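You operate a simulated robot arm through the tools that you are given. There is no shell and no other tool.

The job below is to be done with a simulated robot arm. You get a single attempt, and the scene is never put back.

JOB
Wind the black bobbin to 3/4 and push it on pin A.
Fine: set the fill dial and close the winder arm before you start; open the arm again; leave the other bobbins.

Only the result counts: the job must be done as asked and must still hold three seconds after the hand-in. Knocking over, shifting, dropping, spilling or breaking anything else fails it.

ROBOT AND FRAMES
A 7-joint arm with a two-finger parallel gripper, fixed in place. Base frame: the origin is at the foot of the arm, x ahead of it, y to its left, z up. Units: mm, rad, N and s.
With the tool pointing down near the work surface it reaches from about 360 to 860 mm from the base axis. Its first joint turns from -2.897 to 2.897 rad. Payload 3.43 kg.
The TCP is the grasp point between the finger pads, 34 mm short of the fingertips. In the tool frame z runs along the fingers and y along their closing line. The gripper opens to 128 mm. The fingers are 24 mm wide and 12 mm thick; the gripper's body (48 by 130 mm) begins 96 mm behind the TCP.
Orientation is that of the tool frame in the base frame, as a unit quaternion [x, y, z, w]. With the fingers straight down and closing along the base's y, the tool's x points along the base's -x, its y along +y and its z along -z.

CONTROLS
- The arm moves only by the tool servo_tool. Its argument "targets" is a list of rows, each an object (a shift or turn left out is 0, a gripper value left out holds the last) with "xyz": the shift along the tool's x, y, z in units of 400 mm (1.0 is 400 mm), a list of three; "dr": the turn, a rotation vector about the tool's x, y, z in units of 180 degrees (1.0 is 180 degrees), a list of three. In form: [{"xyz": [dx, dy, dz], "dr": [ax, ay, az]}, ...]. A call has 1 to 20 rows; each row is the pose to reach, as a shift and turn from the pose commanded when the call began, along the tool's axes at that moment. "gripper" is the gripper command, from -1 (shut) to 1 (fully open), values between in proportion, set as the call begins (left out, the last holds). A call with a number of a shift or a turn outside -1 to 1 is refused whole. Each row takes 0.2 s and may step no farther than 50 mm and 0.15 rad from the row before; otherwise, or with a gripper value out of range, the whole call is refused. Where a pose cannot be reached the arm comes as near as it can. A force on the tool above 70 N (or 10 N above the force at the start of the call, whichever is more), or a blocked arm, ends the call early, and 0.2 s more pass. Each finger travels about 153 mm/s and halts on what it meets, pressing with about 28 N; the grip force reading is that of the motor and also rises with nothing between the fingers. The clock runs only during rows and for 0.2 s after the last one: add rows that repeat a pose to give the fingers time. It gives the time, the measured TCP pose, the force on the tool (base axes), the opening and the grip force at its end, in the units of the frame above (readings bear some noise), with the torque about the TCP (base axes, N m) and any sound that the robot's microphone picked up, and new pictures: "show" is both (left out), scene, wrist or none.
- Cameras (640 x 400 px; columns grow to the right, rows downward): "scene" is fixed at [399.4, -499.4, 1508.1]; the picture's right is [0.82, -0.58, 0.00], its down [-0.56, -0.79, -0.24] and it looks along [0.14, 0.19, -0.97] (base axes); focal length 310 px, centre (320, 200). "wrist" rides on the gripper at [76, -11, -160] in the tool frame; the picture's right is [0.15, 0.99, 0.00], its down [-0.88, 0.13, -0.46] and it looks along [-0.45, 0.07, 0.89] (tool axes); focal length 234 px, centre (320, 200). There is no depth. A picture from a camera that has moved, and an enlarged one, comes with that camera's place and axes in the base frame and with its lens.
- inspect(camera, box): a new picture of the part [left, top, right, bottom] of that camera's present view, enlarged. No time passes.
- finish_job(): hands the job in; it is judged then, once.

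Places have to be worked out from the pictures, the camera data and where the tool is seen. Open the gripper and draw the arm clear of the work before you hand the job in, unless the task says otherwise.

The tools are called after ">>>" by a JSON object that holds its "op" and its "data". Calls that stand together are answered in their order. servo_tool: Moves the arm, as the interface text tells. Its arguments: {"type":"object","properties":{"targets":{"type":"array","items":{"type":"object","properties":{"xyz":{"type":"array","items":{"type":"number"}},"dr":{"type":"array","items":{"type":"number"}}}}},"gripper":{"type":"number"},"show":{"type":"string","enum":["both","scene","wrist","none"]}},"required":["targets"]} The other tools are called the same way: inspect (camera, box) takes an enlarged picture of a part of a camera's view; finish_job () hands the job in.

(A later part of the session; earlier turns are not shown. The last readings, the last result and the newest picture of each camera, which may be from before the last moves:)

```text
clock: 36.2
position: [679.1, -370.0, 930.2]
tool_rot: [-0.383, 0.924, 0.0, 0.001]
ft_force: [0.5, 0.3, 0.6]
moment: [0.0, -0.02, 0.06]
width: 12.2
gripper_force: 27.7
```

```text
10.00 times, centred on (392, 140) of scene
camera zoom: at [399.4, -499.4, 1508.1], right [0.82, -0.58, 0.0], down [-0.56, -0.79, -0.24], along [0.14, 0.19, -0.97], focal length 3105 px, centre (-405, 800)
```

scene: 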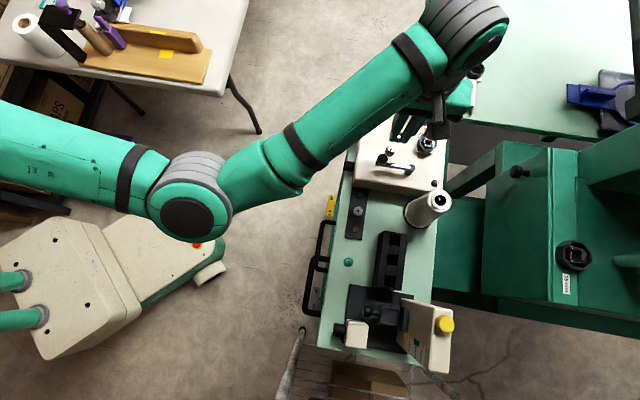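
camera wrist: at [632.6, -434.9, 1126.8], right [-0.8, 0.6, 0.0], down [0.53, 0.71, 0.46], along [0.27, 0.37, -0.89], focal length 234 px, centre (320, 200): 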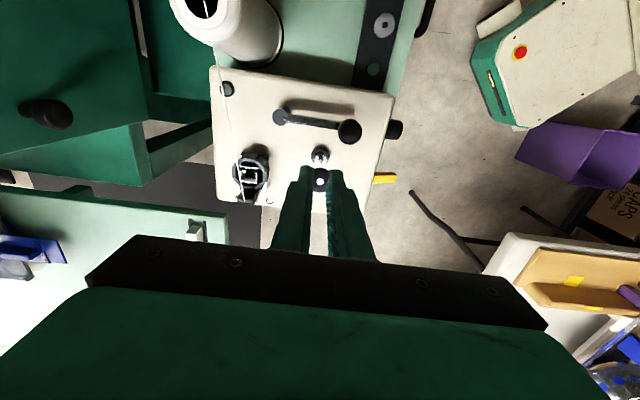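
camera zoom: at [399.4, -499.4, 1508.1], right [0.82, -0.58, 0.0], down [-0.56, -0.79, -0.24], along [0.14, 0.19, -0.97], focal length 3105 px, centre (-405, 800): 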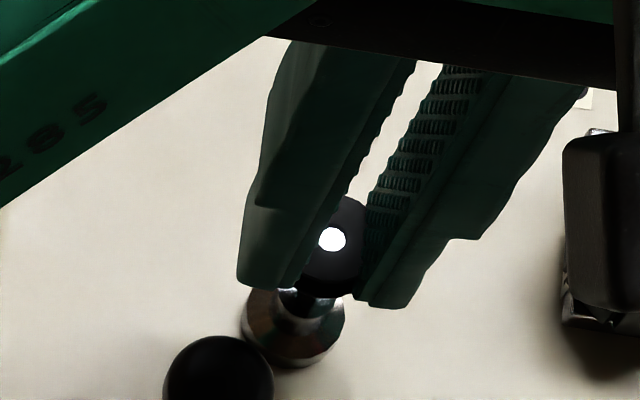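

The scene view suggests about 0.5 mm more in −x and −y of the tool frame. I'll trim that and lower 9 mm in small steps, watching force.

>>> {"op": "servo_tool", "data": {"targets": [{"xyz": [-0.00125, -0.001, 0.005]}, {"xyz": [-0.00125, -0.001, 0.01]}, {"xyz": [-0.00125, -0.001, 0.015]}, {"xyz": [-0.00125, -0.001, 0.02]}, {"xyz": [-0.00125, -0.001, 0.0225]}], "gripper": -1, "show": "none"}}

>>> {"op": "inspect", "data": {"camera": "scene", "box": [370, 120, 415, 160]}}

>>> {"op": "inspect", "data": {"camera": "wrist", "box": [290, 130, 350, 190]}}

```text
clock: 37.4
position: [682.2, -369.2, 920.6]
tool_rot: [-0.383, 0.924, 0.0, 0.0]
ft_force: [0.3, 0.6, 0.8]
moment: [-0.01, -0.01, -0.02]
width: 11.9
gripper_force: 27.9
```

```text
10.00 times, centred on (392, 140) of scene
camera zoom: at [399.4, -499.4, 1508.1], right [0.82, -0.58, 0.0], down [-0.56, -0.79, -0.24], along [0.14, 0.19, -0.97], focal length 3105 px, centre (-405, 800)
```

zoom: 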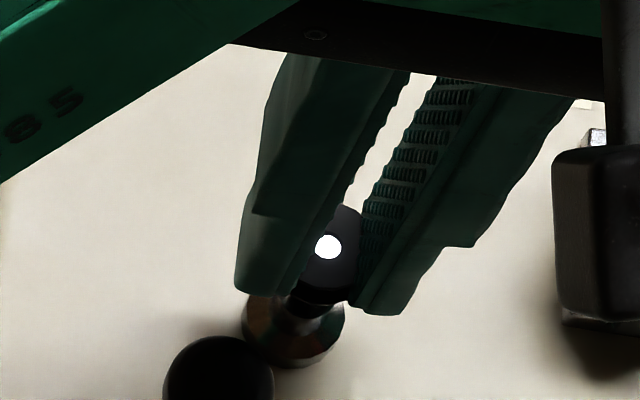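

```text
6.67 times, centred on (320, 160) of wrist
camera zoom: at [634.6, -431.7, 1079.9], right [-0.8, 0.6, 0.0], down [0.53, 0.71, 0.46], along [0.27, 0.37, -0.89], focal length 1561 px, centre (320, 467)
```

zoom: 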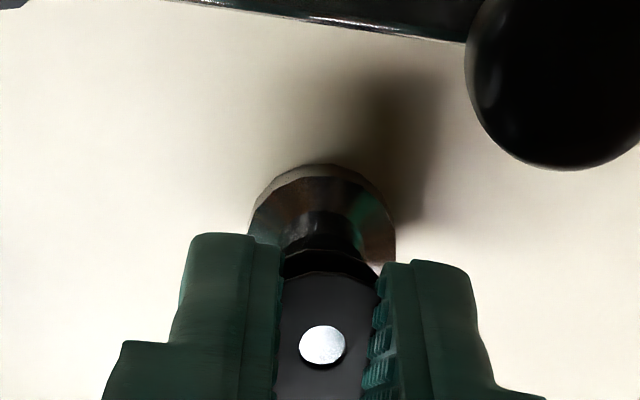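

No contact yet; in y it's aligned, but the scene view shows the bobbin about 1.8 mm too far toward +e. I'll rise 4 mm, shift back 1.8 mm and re-measure.

>>> {"op": "servo_tool", "data": {"targets": [{"xyz": [0, 0, -0.01]}, {"xyz": [0.0045, 0, -0.01]}, {"xyz": [0.0045, 0, -0.01]}, {"xyz": [0.0045, 0, -0.01]}], "gripper": -1, "show": "none"}}

>>> {"op": "inspect", "data": {"camera": "scene", "box": [370, 120, 415, 160]}}

>>> {"op": "inspect", "data": {"camera": "wrist", "box": [290, 130, 350, 190]}}

```text
clock: 38.4
position: [679.1, -370.7, 925.0]
tool_rot: [-0.382, 0.924, 0.0, 0.001]
ft_force: [-0.2, -1.0, 0.4]
moment: [-0.01, 0.04, -0.02]
width: 11.5
gripper_force: 27.8
```

```text
10.00 times, centred on (392, 140) of scene
camera zoom: at [399.4, -499.4, 1508.1], right [0.82, -0.58, 0.0], down [-0.56, -0.79, -0.24], along [0.14, 0.19, -0.97], focal length 3105 px, centre (-405, 800)
```

zoom: 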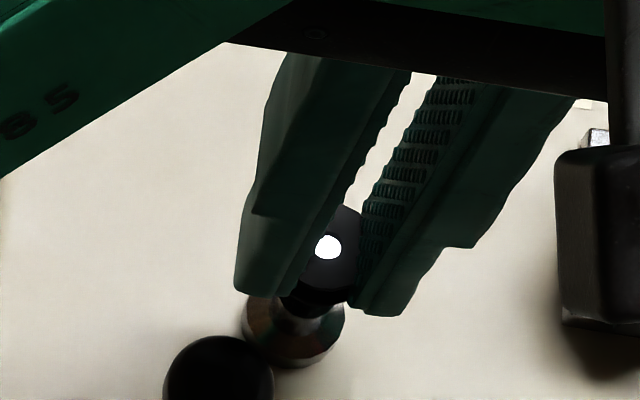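

```text
6.67 times, centred on (320, 160) of wrist
camera zoom: at [632.8, -432.7, 1083.7], right [-0.8, 0.6, 0.0], down [0.53, 0.71, 0.46], along [0.27, 0.37, -0.89], focal length 1561 px, centre (320, 467)
```

zoom: 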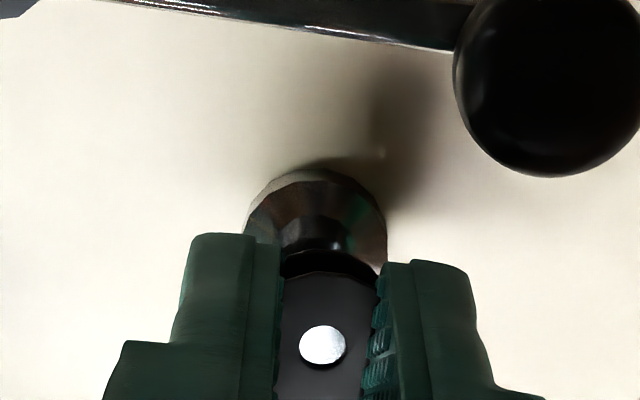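

Now aligned in e; the remaining error is about 0.6 mm along the closing line. Trimming and lowering 8 mm.

>>> {"op": "servo_tool", "data": {"targets": [{"xyz": [0, -0.0015, 0]}, {"xyz": [0, -0.0015, 0.005]}, {"xyz": [0, -0.0015, 0.01]}, {"xyz": [0, -0.0015, 0.015]}, {"xyz": [0, -0.0015, 0.02]}, {"xyz": [0, -0.0015, 0.02]}], "gripper": -1, "show": "none"}}

>>> {"op": "inspect", "data": {"camera": "scene", "box": [370, 120, 415, 160]}}

>>> {"op": "inspect", "data": {"camera": "wrist", "box": [290, 130, 350, 190]}}

```text
clock: 39.8
position: [679.8, -371.3, 916.5]
tool_rot: [-0.383, 0.924, 0.0, 0.0]
ft_force: [-0.6, 0.3, 0.9]
moment: [0.03, 0.0, 0.02]
width: 15.8
gripper_force: 28.2
```

```text
10.00 times, centred on (392, 140) of scene
camera zoom: at [399.4, -499.4, 1508.1], right [0.82, -0.58, 0.0], down [-0.56, -0.79, -0.24], along [0.14, 0.19, -0.97], focal length 3105 px, centre (-405, 800)
```

zoom: 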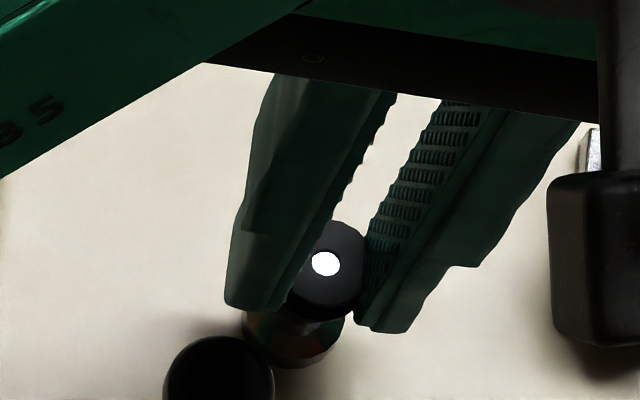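

```text
6.67 times, centred on (320, 160) of wrist
camera zoom: at [633.8, -433.7, 1075.7], right [-0.8, 0.6, 0.0], down [0.53, 0.71, 0.46], along [0.27, 0.37, -0.89], focal length 1561 px, centre (320, 467)
```

zoom: 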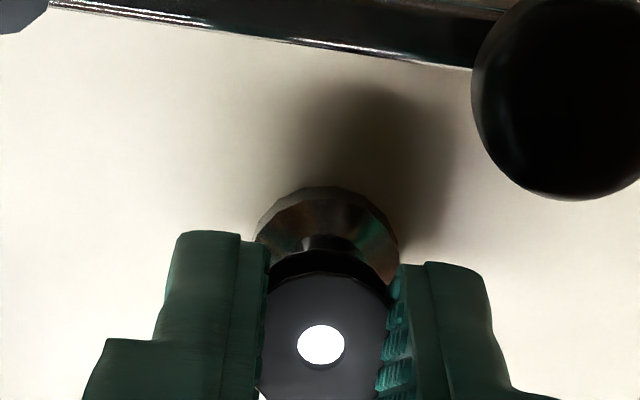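

Still no contact force, though the opening grew to 15.8 mm, so the bobbin likely shifted as it met the rod. Zooming in before continuing.

>>> {"op": "inspect", "data": {"camera": "scene", "box": [385, 138, 409, 156]}}

>>> {"op": "inspect", "data": {"camera": "wrist", "box": [308, 150, 332, 175]}}

```text
16.00 times, centred on (397, 147) of scene
camera zoom: at [399.4, -499.4, 1508.1], right [0.82, -0.58, 0.0], down [-0.56, -0.79, -0.24], along [0.14, 0.19, -0.97], focal length 4968 px, centre (-912, 1048)
```

zoom: 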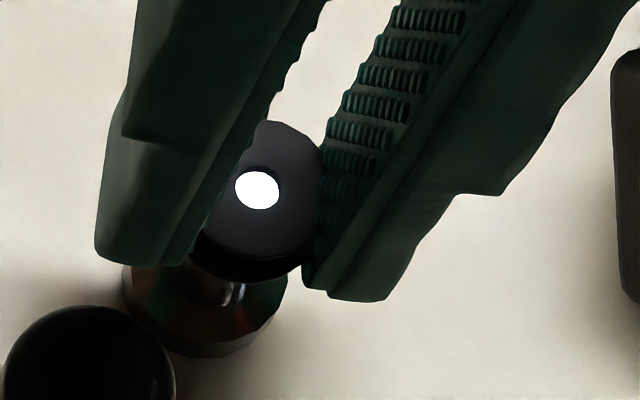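

```text
16.00 times, centred on (320, 162) of wrist
camera zoom: at [633.8, -433.7, 1075.7], right [-0.8, 0.6, 0.0], down [0.53, 0.71, 0.46], along [0.27, 0.37, -0.89], focal length 3747 px, centre (320, 800)
```

zoom: 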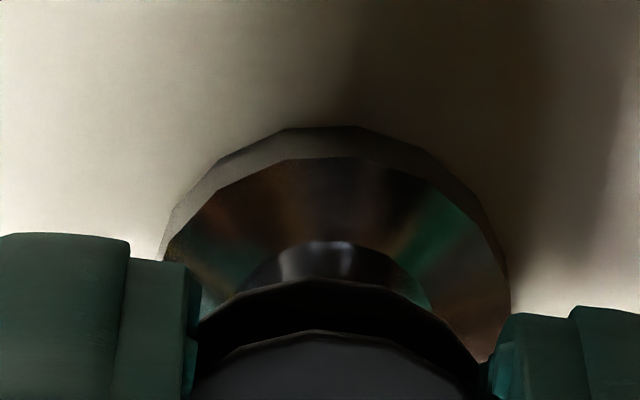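

The bobbin hangs level and concentric above the spindle shoulder. Lowering 4 mm more, gently.

>>> {"op": "servo_tool", "data": {"targets": [{"xyz": [0, 0, 0.003]}, {"xyz": [0, 0, 0.006]}, {"xyz": [0, 0, 0.01]}, {"xyz": [0, 0, 0.01]}], "gripper": -1, "show": "none"}}

>>> {"op": "inspect", "data": {"camera": "scene", "box": [385, 138, 409, 156]}}

>>> {"op": "inspect", "data": {"camera": "wrist", "box": [302, 150, 338, 190]}}

```text
clock: 40.8
position: [680.8, -371.3, 912.6]
tool_rot: [-0.384, 0.924, 0.0, 0.001]
ft_force: [0.0, 0.0, 0.0]
moment: [0.0, 0.01, -0.01]
width: 15.4
gripper_force: 28.0
```

```text
16.00 times, centred on (397, 147) of scene
camera zoom: at [399.4, -499.4, 1508.1], right [0.82, -0.58, 0.0], down [-0.56, -0.79, -0.24], along [0.14, 0.19, -0.97], focal length 4968 px, centre (-912, 1048)
```

zoom: 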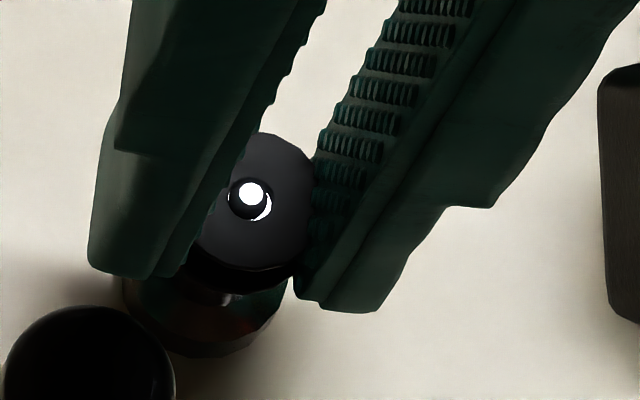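

```text
10.00 times, centred on (320, 170) of wrist
camera zoom: at [633.7, -433.6, 1071.8], right [-0.8, 0.6, 0.0], down [0.53, 0.71, 0.46], along [0.27, 0.37, -0.89], focal length 2342 px, centre (320, 500)
```

zoom: 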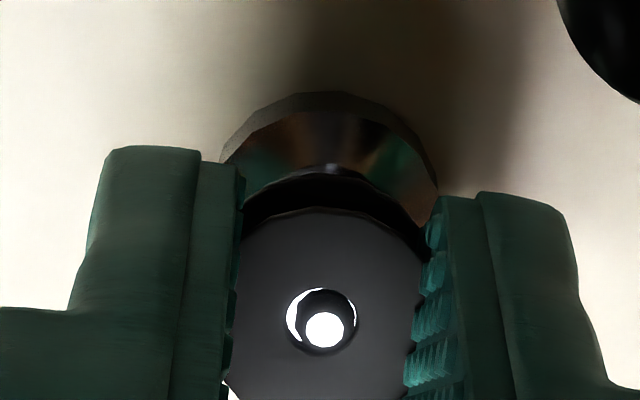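

The rod tip now shows through the bobbin's hole. Continuing down in small steps until it seats on the shoulder.

>>> {"op": "servo_tool", "data": {"targets": [{"xyz": [0, 0, 0.003]}, {"xyz": [0, 0, 0.006]}, {"xyz": [0, 0, 0.009]}, {"xyz": [0, 0, 0.009]}], "gripper": -1, "show": "none"}}

>>> {"op": "inspect", "data": {"camera": "wrist", "box": [302, 150, 338, 190]}}

>>> {"op": "inspect", "data": {"camera": "scene", "box": [385, 138, 409, 156]}}

```text
clock: 41.8
position: [681.5, -370.3, 909.9]
tool_rot: [-0.383, 0.924, 0.0, 0.001]
ft_force: [0.1, 0.6, 1.5]
moment: [0.02, -0.03, -0.04]
width: 15.5
gripper_force: 28.3
```

```text
10.00 times, centred on (320, 170) of wrist
camera zoom: at [633.9, -433.5, 1068.4], right [-0.8, 0.6, 0.0], down [0.53, 0.71, 0.46], along [0.27, 0.37, -0.89], focal length 2342 px, centre (320, 500)
```

zoom: 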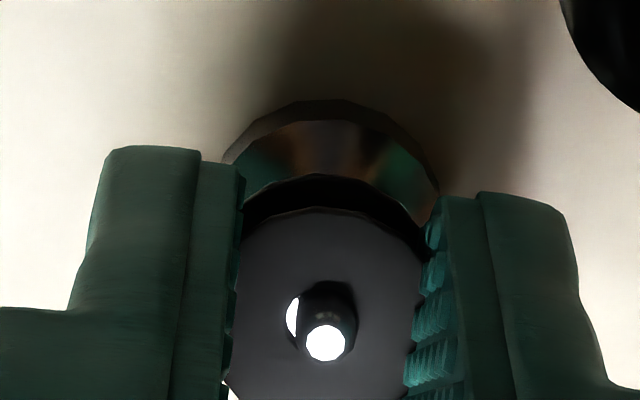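

```text
16.00 times, centred on (397, 147) of scene
camera zoom: at [399.4, -499.4, 1508.1], right [0.82, -0.58, 0.0], down [-0.56, -0.79, -0.24], along [0.14, 0.19, -0.97], focal length 4968 px, centre (-912, 1048)
```

zoom: 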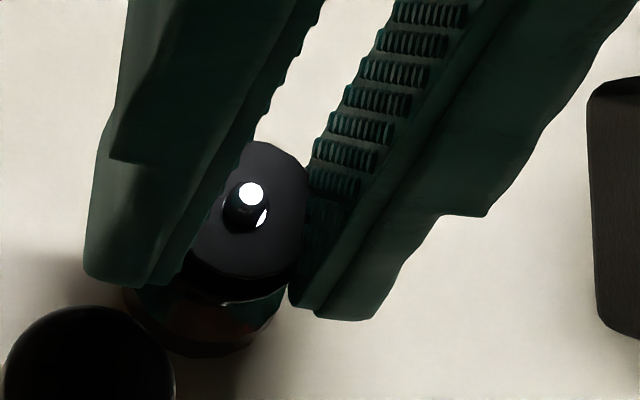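

Good, the rod sticks out of the hole and forces are near zero. Continuing downward until contact with the shoulder.

>>> {"op": "servo_tool", "data": {"targets": [{"xyz": [0, 0.0005, 0.003]}, {"xyz": [0, 0.001, 0.006]}, {"xyz": [0, 0.001, 0.009]}, {"xyz": [0, 0.001, 0.009]}], "gripper": -1, "show": "none"}}

>>> {"op": "inspect", "data": {"camera": "wrist", "box": [302, 150, 338, 190]}}

>>> {"op": "inspect", "data": {"camera": "scene", "box": [385, 138, 409, 156]}}

```text
clock: 42.8
position: [680.5, -370.0, 908.0]
tool_rot: [-0.382, 0.924, -0.001, 0.002]
ft_force: [0.9, -1.9, 24.1]
moment: [-0.06, -0.07, -0.05]
width: 15.9
gripper_force: 28.3
```

```text
10.00 times, centred on (320, 170) of wrist
camera zoom: at [633.4, -433.2, 1066.3], right [-0.8, 0.6, 0.0], down [0.53, 0.71, 0.46], along [0.28, 0.37, -0.89], focal length 2342 px, centre (320, 500)
```

zoom: 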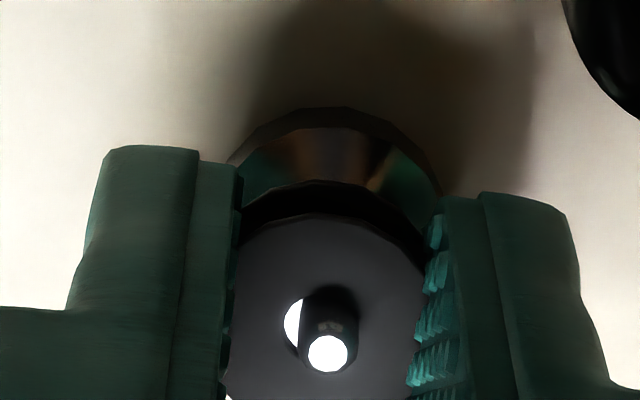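

```text
16.00 times, centred on (397, 147) of scene
camera zoom: at [399.4, -499.4, 1508.1], right [0.82, -0.58, 0.0], down [-0.56, -0.79, -0.24], along [0.14, 0.19, -0.97], focal length 4968 px, centre (-912, 1048)
```

zoom: 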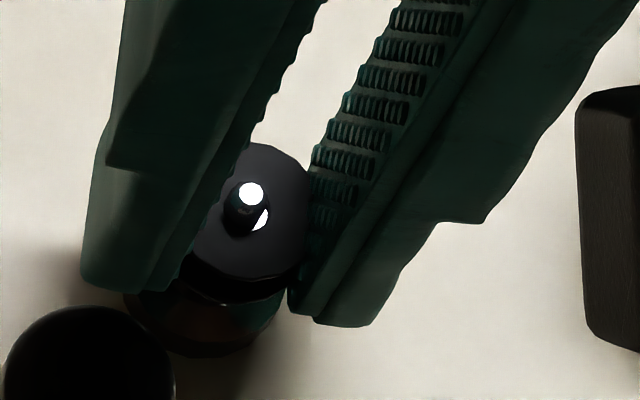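

Force of 24 N up shows the bobbin seated on the shoulder with the rod protruding. Opening the gripper and rising clear.

>>> {"op": "servo_tool", "data": {"targets": [{"xyz": [0, 0, -0.004]}, {"xyz": [0, 0, -0.004]}, {"xyz": [0, 0, -0.004]}, {"xyz": [0, 0, -0.05]}, {"xyz": [0, 0, -0.1]}, {"xyz": [0, 0, -0.15]}, {"xyz": [0, 0, -0.15]}], "gripper": -0.375}}

>>> {"op": "inspect", "data": {"camera": "wrist", "box": [260, 90, 380, 190]}}

>>> {"op": "inspect", "data": {"camera": "scene", "box": [370, 130, 420, 180]}}

```text
clock: 44.4
position: [680.8, -370.2, 965.2]
tool_rot: [-0.383, 0.924, 0.0, 0.001]
ft_force: [-0.1, -0.3, 0.3]
moment: [-0.03, 0.0, -0.04]
width: 39.6
gripper_force: 0.0
camera wrist: at [633.8, -433.4, 1124.7], right [-0.8, 0.6, 0.0], down [0.53, 0.71, 0.46], along [0.27, 0.37, -0.89], focal length 234 px, centre (320, 200)
```

scene: 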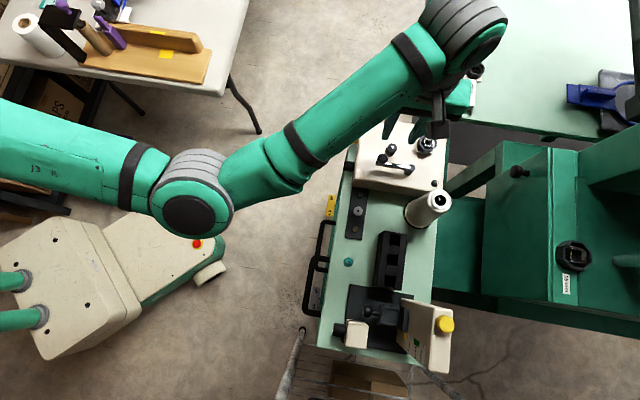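
wrist: 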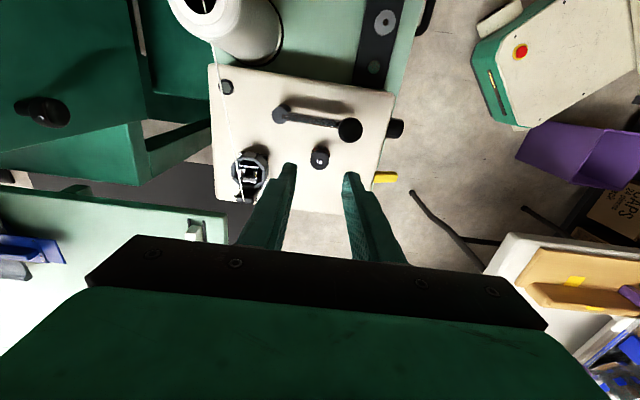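

```text
4.00 times, centred on (320, 140) of wrist
camera zoom: at [633.8, -433.4, 1124.7], right [-0.8, 0.6, 0.0], down [0.53, 0.71, 0.46], along [0.27, 0.37, -0.89], focal length 937 px, centre (320, 440)
```

zoom: 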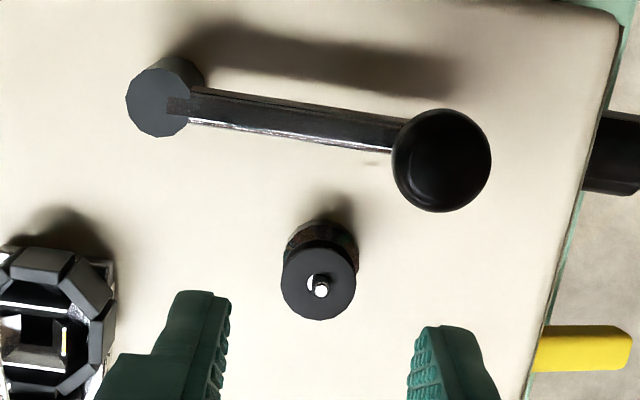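

```text
8.00 times, centred on (395, 155) of scene
camera zoom: at [399.4, -499.4, 1508.1], right [0.82, -0.58, 0.0], down [-0.56, -0.79, -0.24], along [0.14, 0.19, -0.97], focal length 2484 px, centre (-280, 560)
```

zoom: 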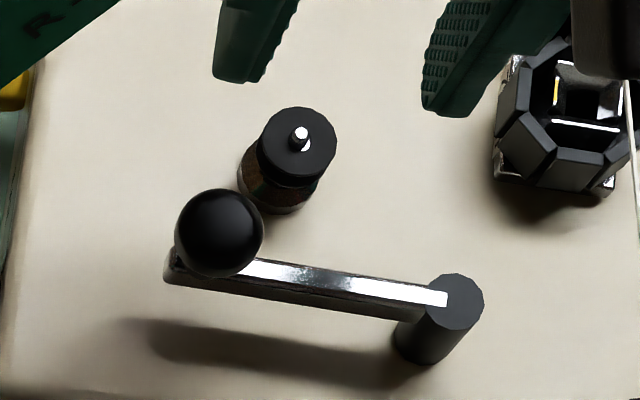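

The bobbin sits level on the spindle with the rod through its hole. Now for the winder arm: the ball knob is near (636,−385,911) and its pivot post about 67 mm away. Zooming to study the arm.

>>> {"op": "inspect", "data": {"camera": "wrist", "box": [270, 95, 370, 170]}}

>>> {"op": "inspect", "data": {"camera": "scene", "box": [375, 140, 420, 175]}}

```text
5.33 times, centred on (320, 132) of wrist
camera zoom: at [633.8, -433.4, 1124.7], right [-0.8, 0.6, 0.0], down [0.53, 0.71, 0.46], along [0.27, 0.37, -0.89], focal length 1249 px, centre (320, 560)
```

zoom: 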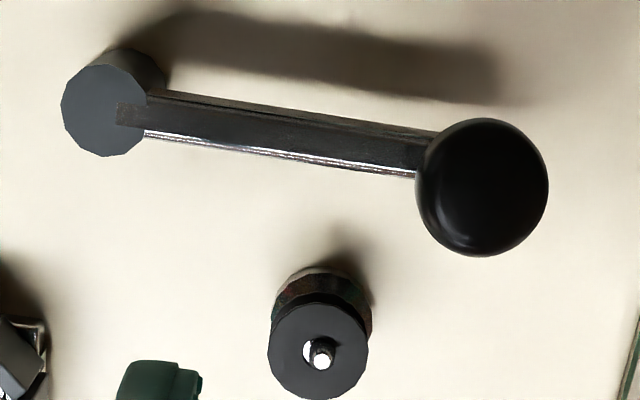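

```text
11.43 times, centred on (398, 158) of scene
camera zoom: at [399.4, -499.4, 1508.1], right [0.82, -0.58, 0.0], down [-0.56, -0.79, -0.24], along [0.14, 0.19, -0.97], focal length 3548 px, centre (-566, 686)
```

zoom: 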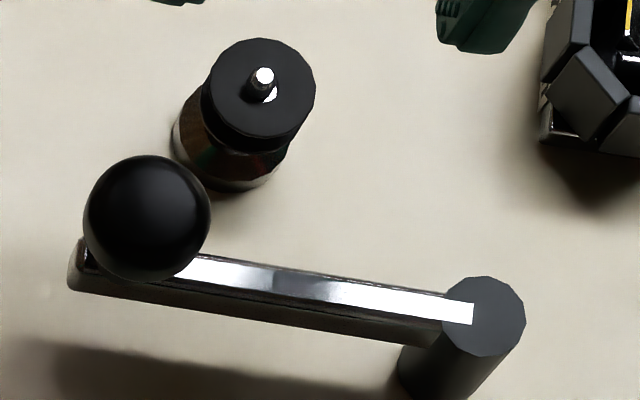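

The arm bar (z≈875–888) will press the bobbin from the side once swung in. I'll hover over the ball knob with the gripper open 40 mm and verify alignment.

>>> {"op": "servo_tool", "data": {"targets": [{"xyz": [0.035, 0.018, -0.01]}, {"xyz": [0.07, 0.035, -0.01]}, {"xyz": [0.104, 0.053, -0.01]}, {"xyz": [0.104, 0.053, -0.01]}], "gripper": -0.375}}

>>> {"op": "inspect", "data": {"camera": "wrist", "box": [270, 110, 370, 210]}}

>>> {"op": "inspect", "data": {"camera": "scene", "box": [365, 120, 425, 180]}}

```text
clock: 45.4
position: [636.7, -385.0, 970.8]
tool_rot: [-0.383, 0.924, 0.0, 0.001]
ft_force: [-0.6, -0.9, -0.4]
moment: [-0.02, -0.01, 0.06]
width: 40.0
gripper_force: 0.0
camera wrist: at [589.9, -448.0, 1129.4], right [-0.8, 0.6, 0.0], down [0.53, 0.71, 0.46], along [0.27, 0.37, -0.89], focal length 234 px, centre (320, 200)
```

scene: 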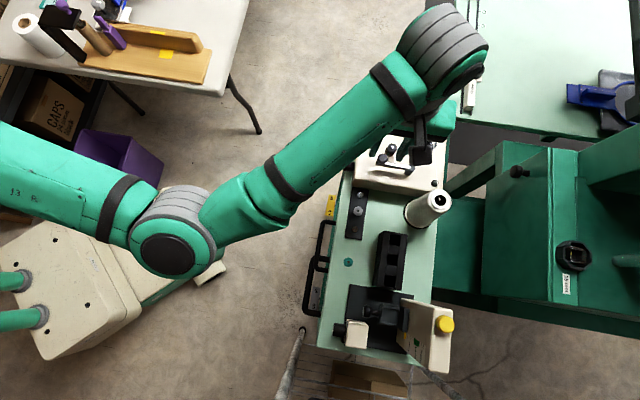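
wrist: 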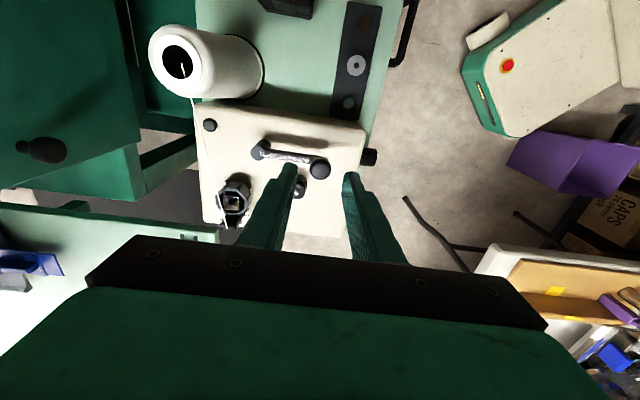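

```text
4.00 times, centred on (320, 160) of wrist
camera zoom: at [589.9, -448.0, 1129.4], right [-0.8, 0.6, 0.0], down [0.53, 0.71, 0.46], along [0.27, 0.37, -0.89], focal length 937 px, centre (320, 360)
```

zoom: 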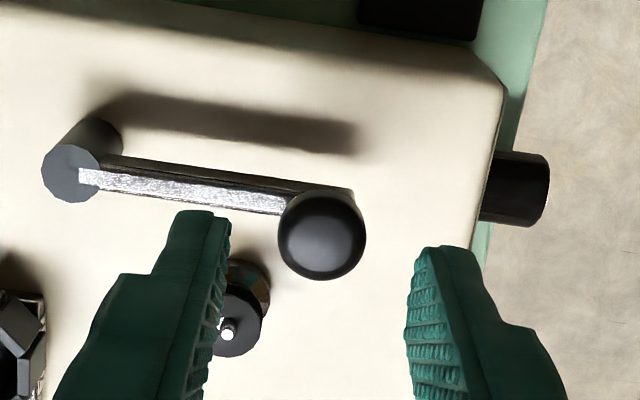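

```text
6.67 times, centred on (395, 150) of scene
camera zoom: at [399.4, -499.4, 1508.1], right [0.82, -0.58, 0.0], down [-0.56, -0.79, -0.24], along [0.14, 0.19, -0.97], focal length 2070 px, centre (-180, 533)
```

zoom: 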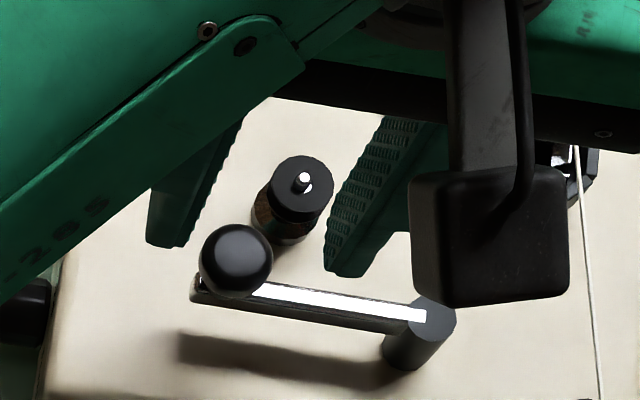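

The ball is within about 1–2 mm of the tool axis. Descending so the fingers straddle it with the tips around z≈900, then gripping.

>>> {"op": "servo_tool", "data": {"targets": [{"xyz": [-0.003, 0.001, 0.03]}, {"xyz": [-0.003, 0.001, 0.06]}, {"xyz": [-0.003, 0.001, 0.0925]}, {"xyz": [-0.003, 0.001, 0.0925]}], "gripper": -0.375, "show": "none"}}

>>> {"op": "inspect", "data": {"camera": "wrist", "box": [270, 120, 370, 220]}}

>>> {"op": "inspect", "data": {"camera": "scene", "box": [365, 120, 425, 180]}}

```text
clock: 46.4
position: [636.7, -384.7, 933.3]
tool_rot: [-0.383, 0.924, 0.0, 0.001]
ft_force: [-0.7, 0.0, 1.4]
moment: [0.02, 0.01, 0.03]
width: 39.6
gripper_force: 0.1
```

```text
4.00 times, centred on (320, 170) of wrist
camera zoom: at [590.2, -447.2, 1091.9], right [-0.8, 0.6, 0.0], down [0.53, 0.71, 0.46], along [0.27, 0.37, -0.89], focal length 937 px, centre (320, 320)
```

zoom: 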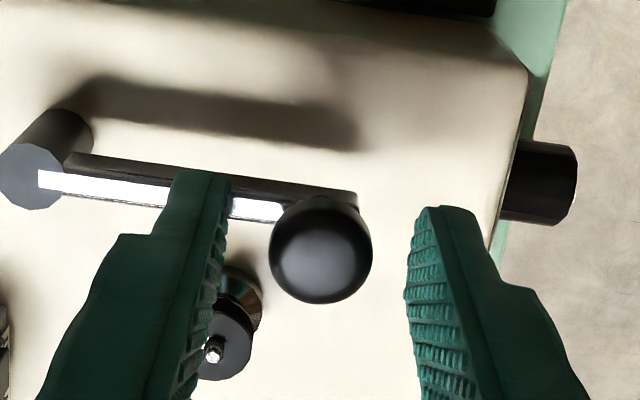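

```text
6.67 times, centred on (395, 150) of scene
camera zoom: at [399.4, -499.4, 1508.1], right [0.82, -0.58, 0.0], down [-0.56, -0.79, -0.24], along [0.14, 0.19, -0.97], focal length 2070 px, centre (-180, 533)
```

zoom: 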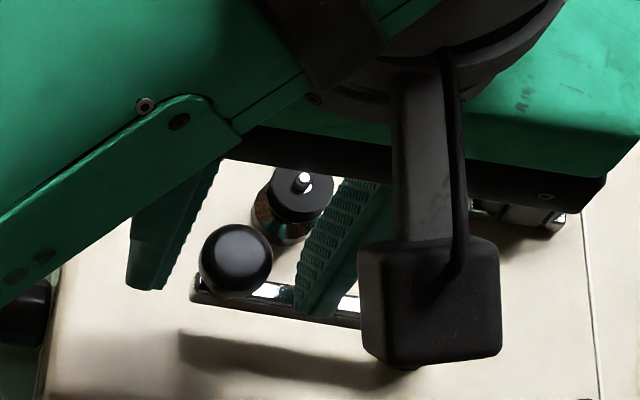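

The ball is centred between the fingers. Closing on it.

>>> {"op": "servo_tool", "data": {"targets": [{"xyz": [0, 0, 0]}, {"xyz": [0, 0, 0]}, {"xyz": [0, 0, 0]}], "gripper": -1, "show": "none"}}

>>> {"op": "inspect", "data": {"camera": "wrist", "box": [270, 120, 370, 220]}}

```text
clock: 47.2
position: [636.6, -384.3, 933.2]
tool_rot: [-0.383, 0.924, 0.0, 0.0]
ft_force: [-1.8, 2.3, -2.1]
moment: [0.13, 0.01, 0.03]
width: 20.9
gripper_force: 45.2
```

```text
4.00 times, centred on (320, 170) of wrist
camera zoom: at [590.1, -447.1, 1091.9], right [-0.8, 0.6, 0.0], down [0.53, 0.71, 0.46], along [0.27, 0.37, -0.89], focal length 937 px, centre (320, 320)
```

zoom: 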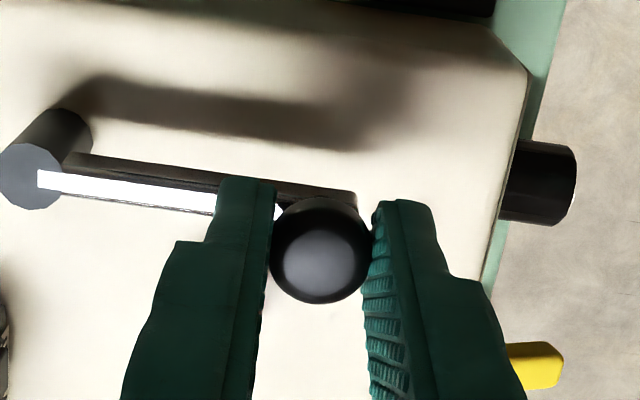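

Ball gripped at 20.9 mm. I'll swing the arm about 20° along its arc toward the bobbin and read the force.

>>> {"op": "servo_tool", "data": {"targets": [{"xyz": [-0.0073, -0.0002, 0]}, {"xyz": [-0.0146, -0.0006, 0]}, {"xyz": [-0.0219, -0.0015, 0]}, {"xyz": [-0.029, -0.0025, 0]}, {"xyz": [-0.0362, -0.004, 0]}, {"xyz": [-0.0433, -0.0057, 0]}, {"xyz": [-0.0504, -0.0077, 0]}, {"xyz": [-0.0573, -0.01, 0]}, {"xyz": [-0.0573, -0.01, 0]}], "gripper": -1}}

>>> {"op": "inspect", "data": {"camera": "wrist", "box": [250, 100, 370, 200]}}

>>> {"op": "inspect", "data": {"camera": "scene", "box": [365, 120, 425, 180]}}

```text
clock: 49.2
position: [655.1, -369.2, 933.7]
tool_rot: [-0.384, 0.923, 0.001, 0.002]
ft_force: [-8.8, 9.9, 7.2]
moment: [0.1, 0.44, -0.23]
width: 20.8
gripper_force: 45.2
camera wrist: at [608.6, -432.9, 1091.9], right [-0.8, 0.59, 0.0], down [0.53, 0.71, 0.46], along [0.27, 0.37, -0.89], focal length 234 px, centre (320, 200)
```

scene: 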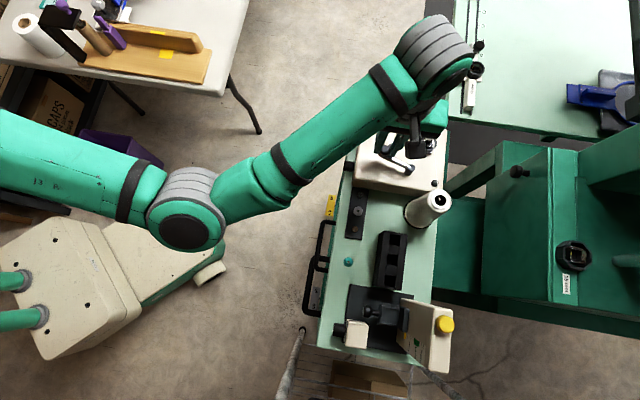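
wrist: 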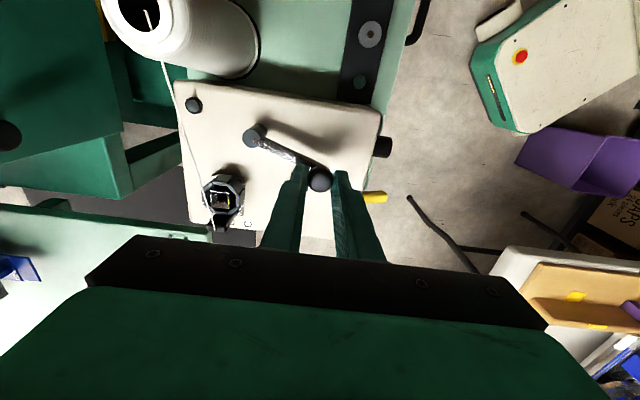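

```text
4.00 times, centred on (310, 150) of wrist
camera zoom: at [608.6, -432.9, 1091.9], right [-0.8, 0.59, 0.0], down [0.53, 0.71, 0.46], along [0.27, 0.37, -0.89], focal length 937 px, centre (360, 400)
```

zoom: 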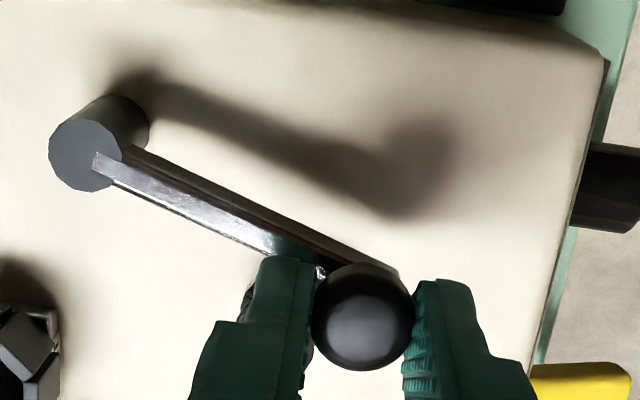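

```text
6.67 times, centred on (395, 150) of scene
camera zoom: at [399.4, -499.4, 1508.1], right [0.82, -0.58, 0.0], down [-0.56, -0.79, -0.24], along [0.14, 0.19, -0.97], focal length 2070 px, centre (-180, 533)
```

zoom: 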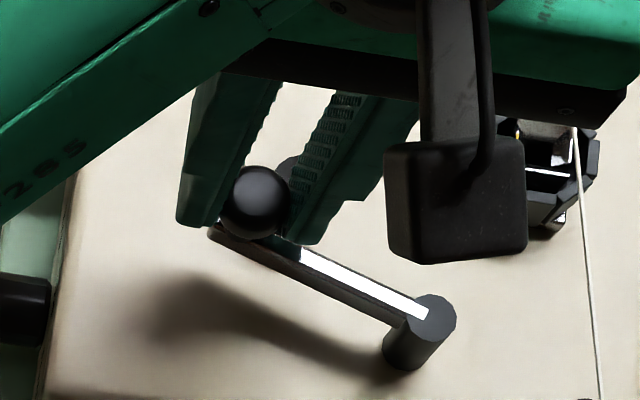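

The arm swings freely (about 21° now) with a slight outward push on the tool. I'll continue another ~5° with a slightly larger radius.

>>> {"op": "servo_tool", "data": {"targets": [{"xyz": [-0.004, 0.002, 0]}, {"xyz": [-0.008, 0.001, 0]}, {"xyz": [-0.0125, -0.001, 0]}, {"xyz": [-0.0125, -0.001, 0]}], "gripper": -1, "show": "none"}}

>>> {"op": "inspect", "data": {"camera": "scene", "box": [380, 125, 420, 165]}}

>>> {"op": "inspect", "data": {"camera": "wrist", "box": [250, 110, 350, 200]}}

```text
clock: 50.2
position: [658.6, -368.1, 933.5]
tool_rot: [-0.383, 0.924, 0.0, 0.002]
ft_force: [-3.5, -1.7, 10.0]
moment: [-0.11, 0.17, -0.25]
width: 20.8
gripper_force: 44.8
```

```text
10.00 times, centred on (400, 145) of scene
camera zoom: at [399.4, -499.4, 1508.1], right [0.82, -0.58, 0.0], down [-0.56, -0.79, -0.24], along [0.14, 0.19, -0.97], focal length 3105 px, centre (-480, 750)
```

zoom: 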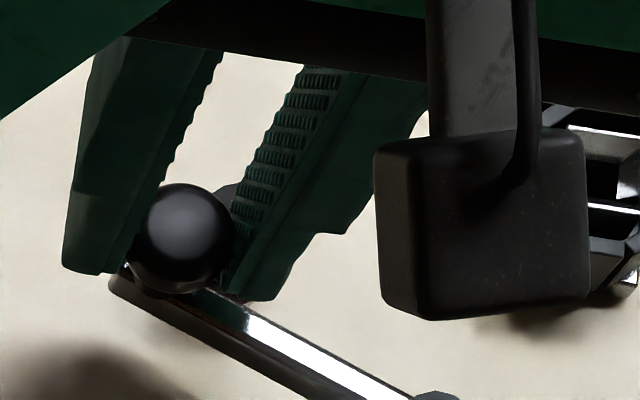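

```text
4.44 times, centred on (300, 155) of wrist
camera zoom: at [612.0, -430.7, 1091.9], right [-0.8, 0.6, 0.0], down [0.53, 0.71, 0.46], along [0.27, 0.37, -0.89], focal length 1041 px, centre (409, 400)
```

zoom: 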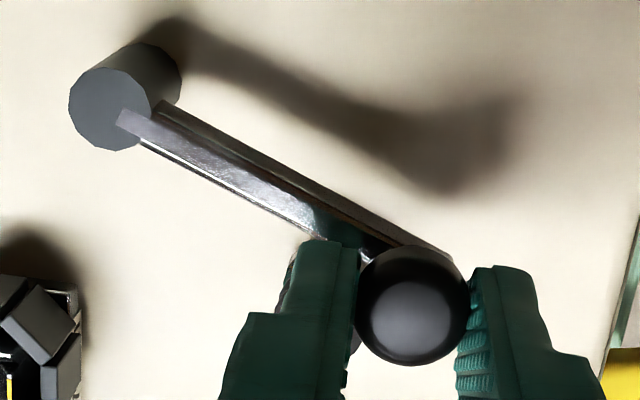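

Only a few newtons of resistance so far. Continuing the swing another ~5°.

>>> {"op": "servo_tool", "data": {"targets": [{"xyz": [-0.004, -0.0017, -0.001]}, {"xyz": [-0.008, -0.0035, -0.002]}, {"xyz": [-0.012, -0.0055, -0.003]}, {"xyz": [-0.012, -0.0055, -0.003]}], "gripper": -1, "show": "none"}}

>>> {"op": "inspect", "data": {"camera": "scene", "box": [380, 125, 420, 165]}}

>>> {"op": "inspect", "data": {"camera": "wrist", "box": [250, 110, 350, 200]}}

```text
clock: 51.2
position: [664.3, -365.7, 932.7]
tool_rot: [-0.382, 0.924, 0.002, 0.0]
ft_force: [-2.0, -4.7, -6.9]
moment: [-0.26, 0.15, -0.27]
width: 21.0
gripper_force: 44.5
```

```text
10.00 times, centred on (400, 145) of scene
camera zoom: at [399.4, -499.4, 1508.1], right [0.82, -0.58, 0.0], down [-0.56, -0.79, -0.24], along [0.14, 0.19, -0.97], focal length 3105 px, centre (-480, 750)
```

zoom: 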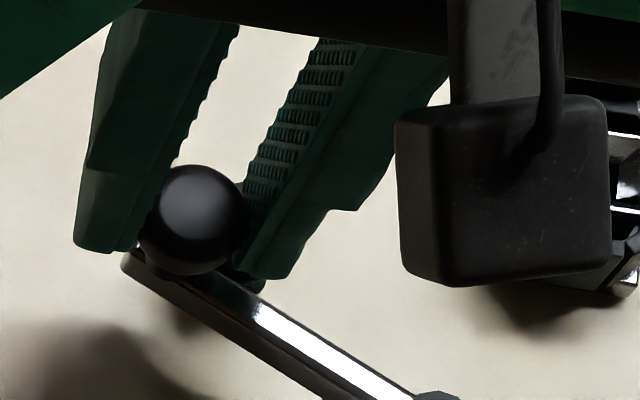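

```text
4.44 times, centred on (300, 155) of wrist
camera zoom: at [617.5, -428.5, 1091.9], right [-0.8, 0.6, 0.0], down [0.53, 0.71, 0.46], along [0.27, 0.37, -0.89], focal length 1041 px, centre (409, 400)
```

zoom: 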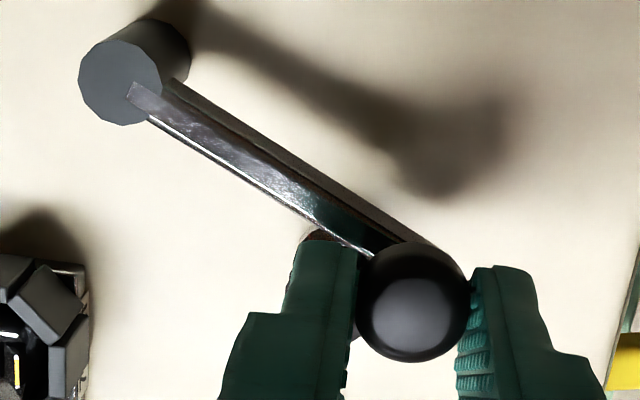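

The bar is nearly at the bobbin. Continuing in small steps to feel the stop.

>>> {"op": "servo_tool", "data": {"targets": [{"xyz": [-0.003, -0.0017, 0]}, {"xyz": [-0.006, -0.0035, 0]}, {"xyz": [-0.009, -0.005, 0]}, {"xyz": [-0.009, -0.005, 0]}], "gripper": -1, "show": "none"}}

>>> {"op": "inspect", "data": {"camera": "scene", "box": [380, 125, 420, 165]}}

>>> {"op": "inspect", "data": {"camera": "wrist", "box": [250, 110, 350, 200]}}

```text
clock: 52.2
position: [666.6, -365.5, 932.4]
tool_rot: [-0.382, 0.924, 0.001, 0.0]
ft_force: [-15.4, -3.0, -10.5]
moment: [-0.1, 0.39, -0.22]
width: 21.1
gripper_force: 44.7
```

```text
10.00 times, centred on (400, 145) of scene
camera zoom: at [399.4, -499.4, 1508.1], right [0.82, -0.58, 0.0], down [-0.56, -0.79, -0.24], along [0.14, 0.19, -0.97], focal length 3105 px, centre (-480, 750)
```

zoom: 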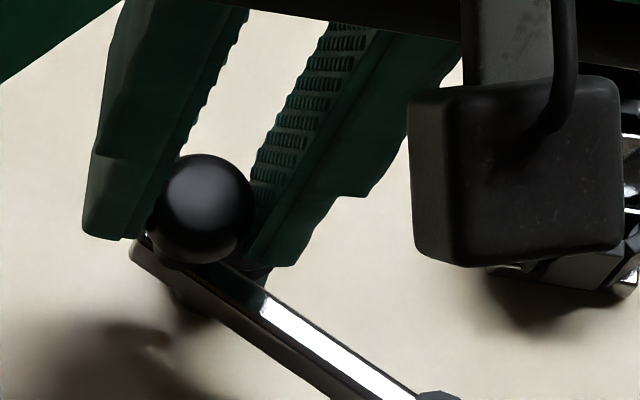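

```text
4.44 times, centred on (300, 155) of wrist
camera zoom: at [620.8, -427.3, 1092.0], right [-0.8, 0.6, 0.0], down [0.53, 0.71, 0.46], along [0.27, 0.37, -0.89], focal length 1041 px, centre (409, 400)
```

zoom: 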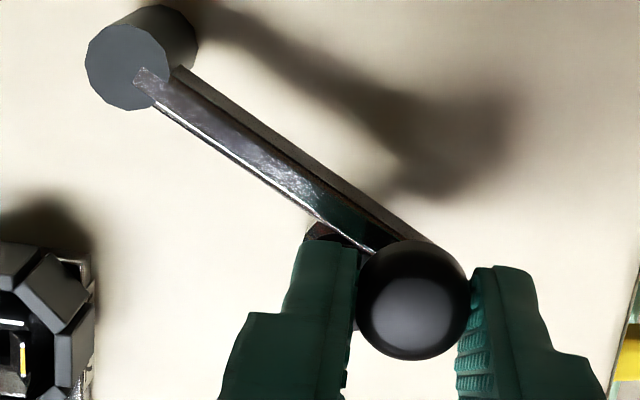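

About 13 N now resists the motion, which suggests contact. One more small push to confirm it is at its stop.

>>> {"op": "servo_tool", "data": {"targets": [{"xyz": [-0.003, -0.002, 0]}, {"xyz": [-0.006, -0.004, 0]}, {"xyz": [-0.009, -0.006, 0]}, {"xyz": [-0.009, -0.006, 0]}], "gripper": -1, "show": "none"}}

>>> {"op": "inspect", "data": {"camera": "wrist", "box": [250, 110, 350, 200]}}

```text
clock: 53.2
position: [669.2, -363.8, 933.0]
tool_rot: [-0.383, 0.924, 0.003, -0.002]
ft_force: [-41.5, 0.4, -20.5]
moment: [0.36, 0.57, -0.08]
width: 21.0
gripper_force: 45.0
```

```text
4.44 times, centred on (300, 155) of wrist
camera zoom: at [623.8, -426.8, 1092.2], right [-0.8, 0.6, 0.01], down [0.53, 0.71, 0.46], along [0.27, 0.37, -0.89], focal length 1041 px, centre (409, 400)
```

zoom: 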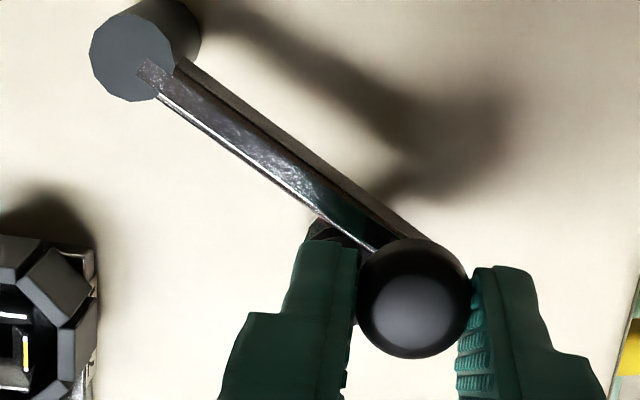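

Forces have risen to about 46 N, so the arm is at its stop against the bobbin. I'll back off slightly to relax the load, open, rise and look.

>>> {"op": "servo_tool", "data": {"targets": [{"xyz": [0.005, 0.006, -0.001]}, {"xyz": [0.005, 0.006, -0.001]}], "gripper": -1, "show": "none"}}

>>> {"op": "servo_tool", "data": {"targets": [{"xyz": [0, 0, 0]}, {"xyz": [0, 0, 0]}, {"xyz": [0, 0, 0]}, {"xyz": [0, 0, -0.05]}, {"xyz": [0, 0, -0.1]}, {"xyz": [0, 0, -0.15]}, {"xyz": [0, 0, -0.15]}], "gripper": -0.4}}

>>> {"op": "inspect", "data": {"camera": "wrist", "box": [260, 100, 370, 200]}}

>>> {"op": "inspect", "data": {"camera": "scene", "box": [370, 125, 425, 175]}}

```text
clock: 53.8
position: [667.9, -363.4, 934.0]
tool_rot: [-0.383, 0.924, 0.002, 0.001]
ft_force: [-18.8, -8.7, -33.8]
moment: [-0.31, 0.59, 0.03]
width: 21.0
gripper_force: 45.2
```

```text
clock: 55.4
position: [669.0, -364.2, 995.6]
tool_rot: [-0.383, 0.924, 0.001, 0.0]
ft_force: [0.3, 0.4, 0.3]
moment: [0.01, -0.02, -0.01]
width: 38.3
gripper_force: 0.0
camera wrist: at [621.7, -426.7, 1153.6], right [-0.8, 0.6, 0.0], down [0.53, 0.71, 0.46], along [0.27, 0.37, -0.89], focal length 234 px, centre (320, 200)
```

scene: 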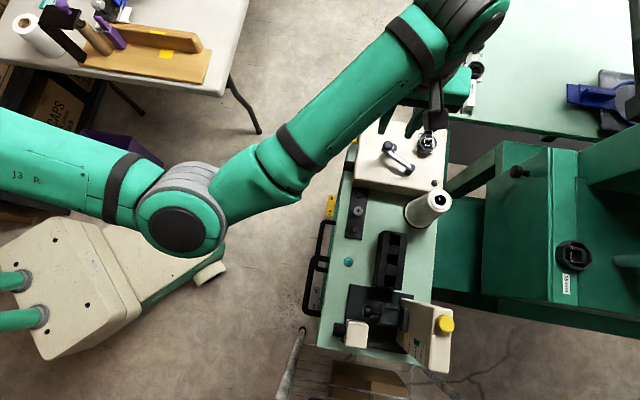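
wrist: 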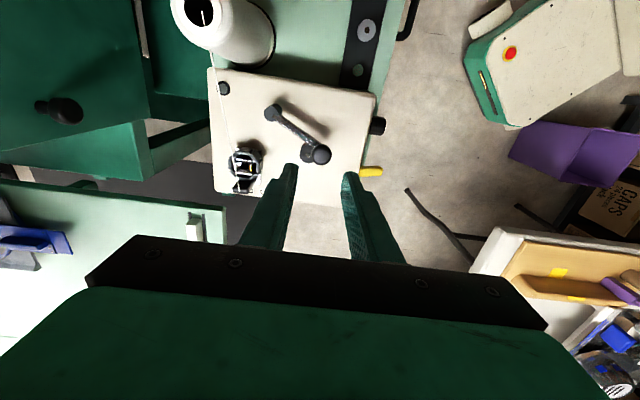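

```text
4.00 times, centred on (315, 150) of wrist
camera zoom: at [621.7, -426.7, 1153.6], right [-0.8, 0.6, 0.0], down [0.53, 0.71, 0.46], along [0.27, 0.37, -0.89], focal length 937 px, centre (340, 400)
```

zoom: 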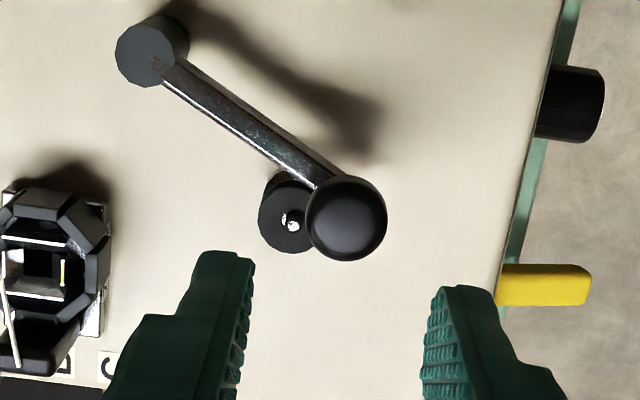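

```text
8.00 times, centred on (398, 150) of scene
camera zoom: at [399.4, -499.4, 1508.1], right [0.82, -0.58, 0.0], down [-0.56, -0.79, -0.24], along [0.14, 0.19, -0.97], focal length 2484 px, centre (-300, 600)
```

zoom: 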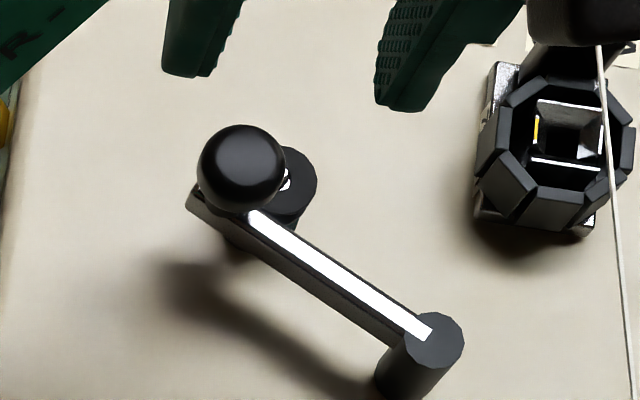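

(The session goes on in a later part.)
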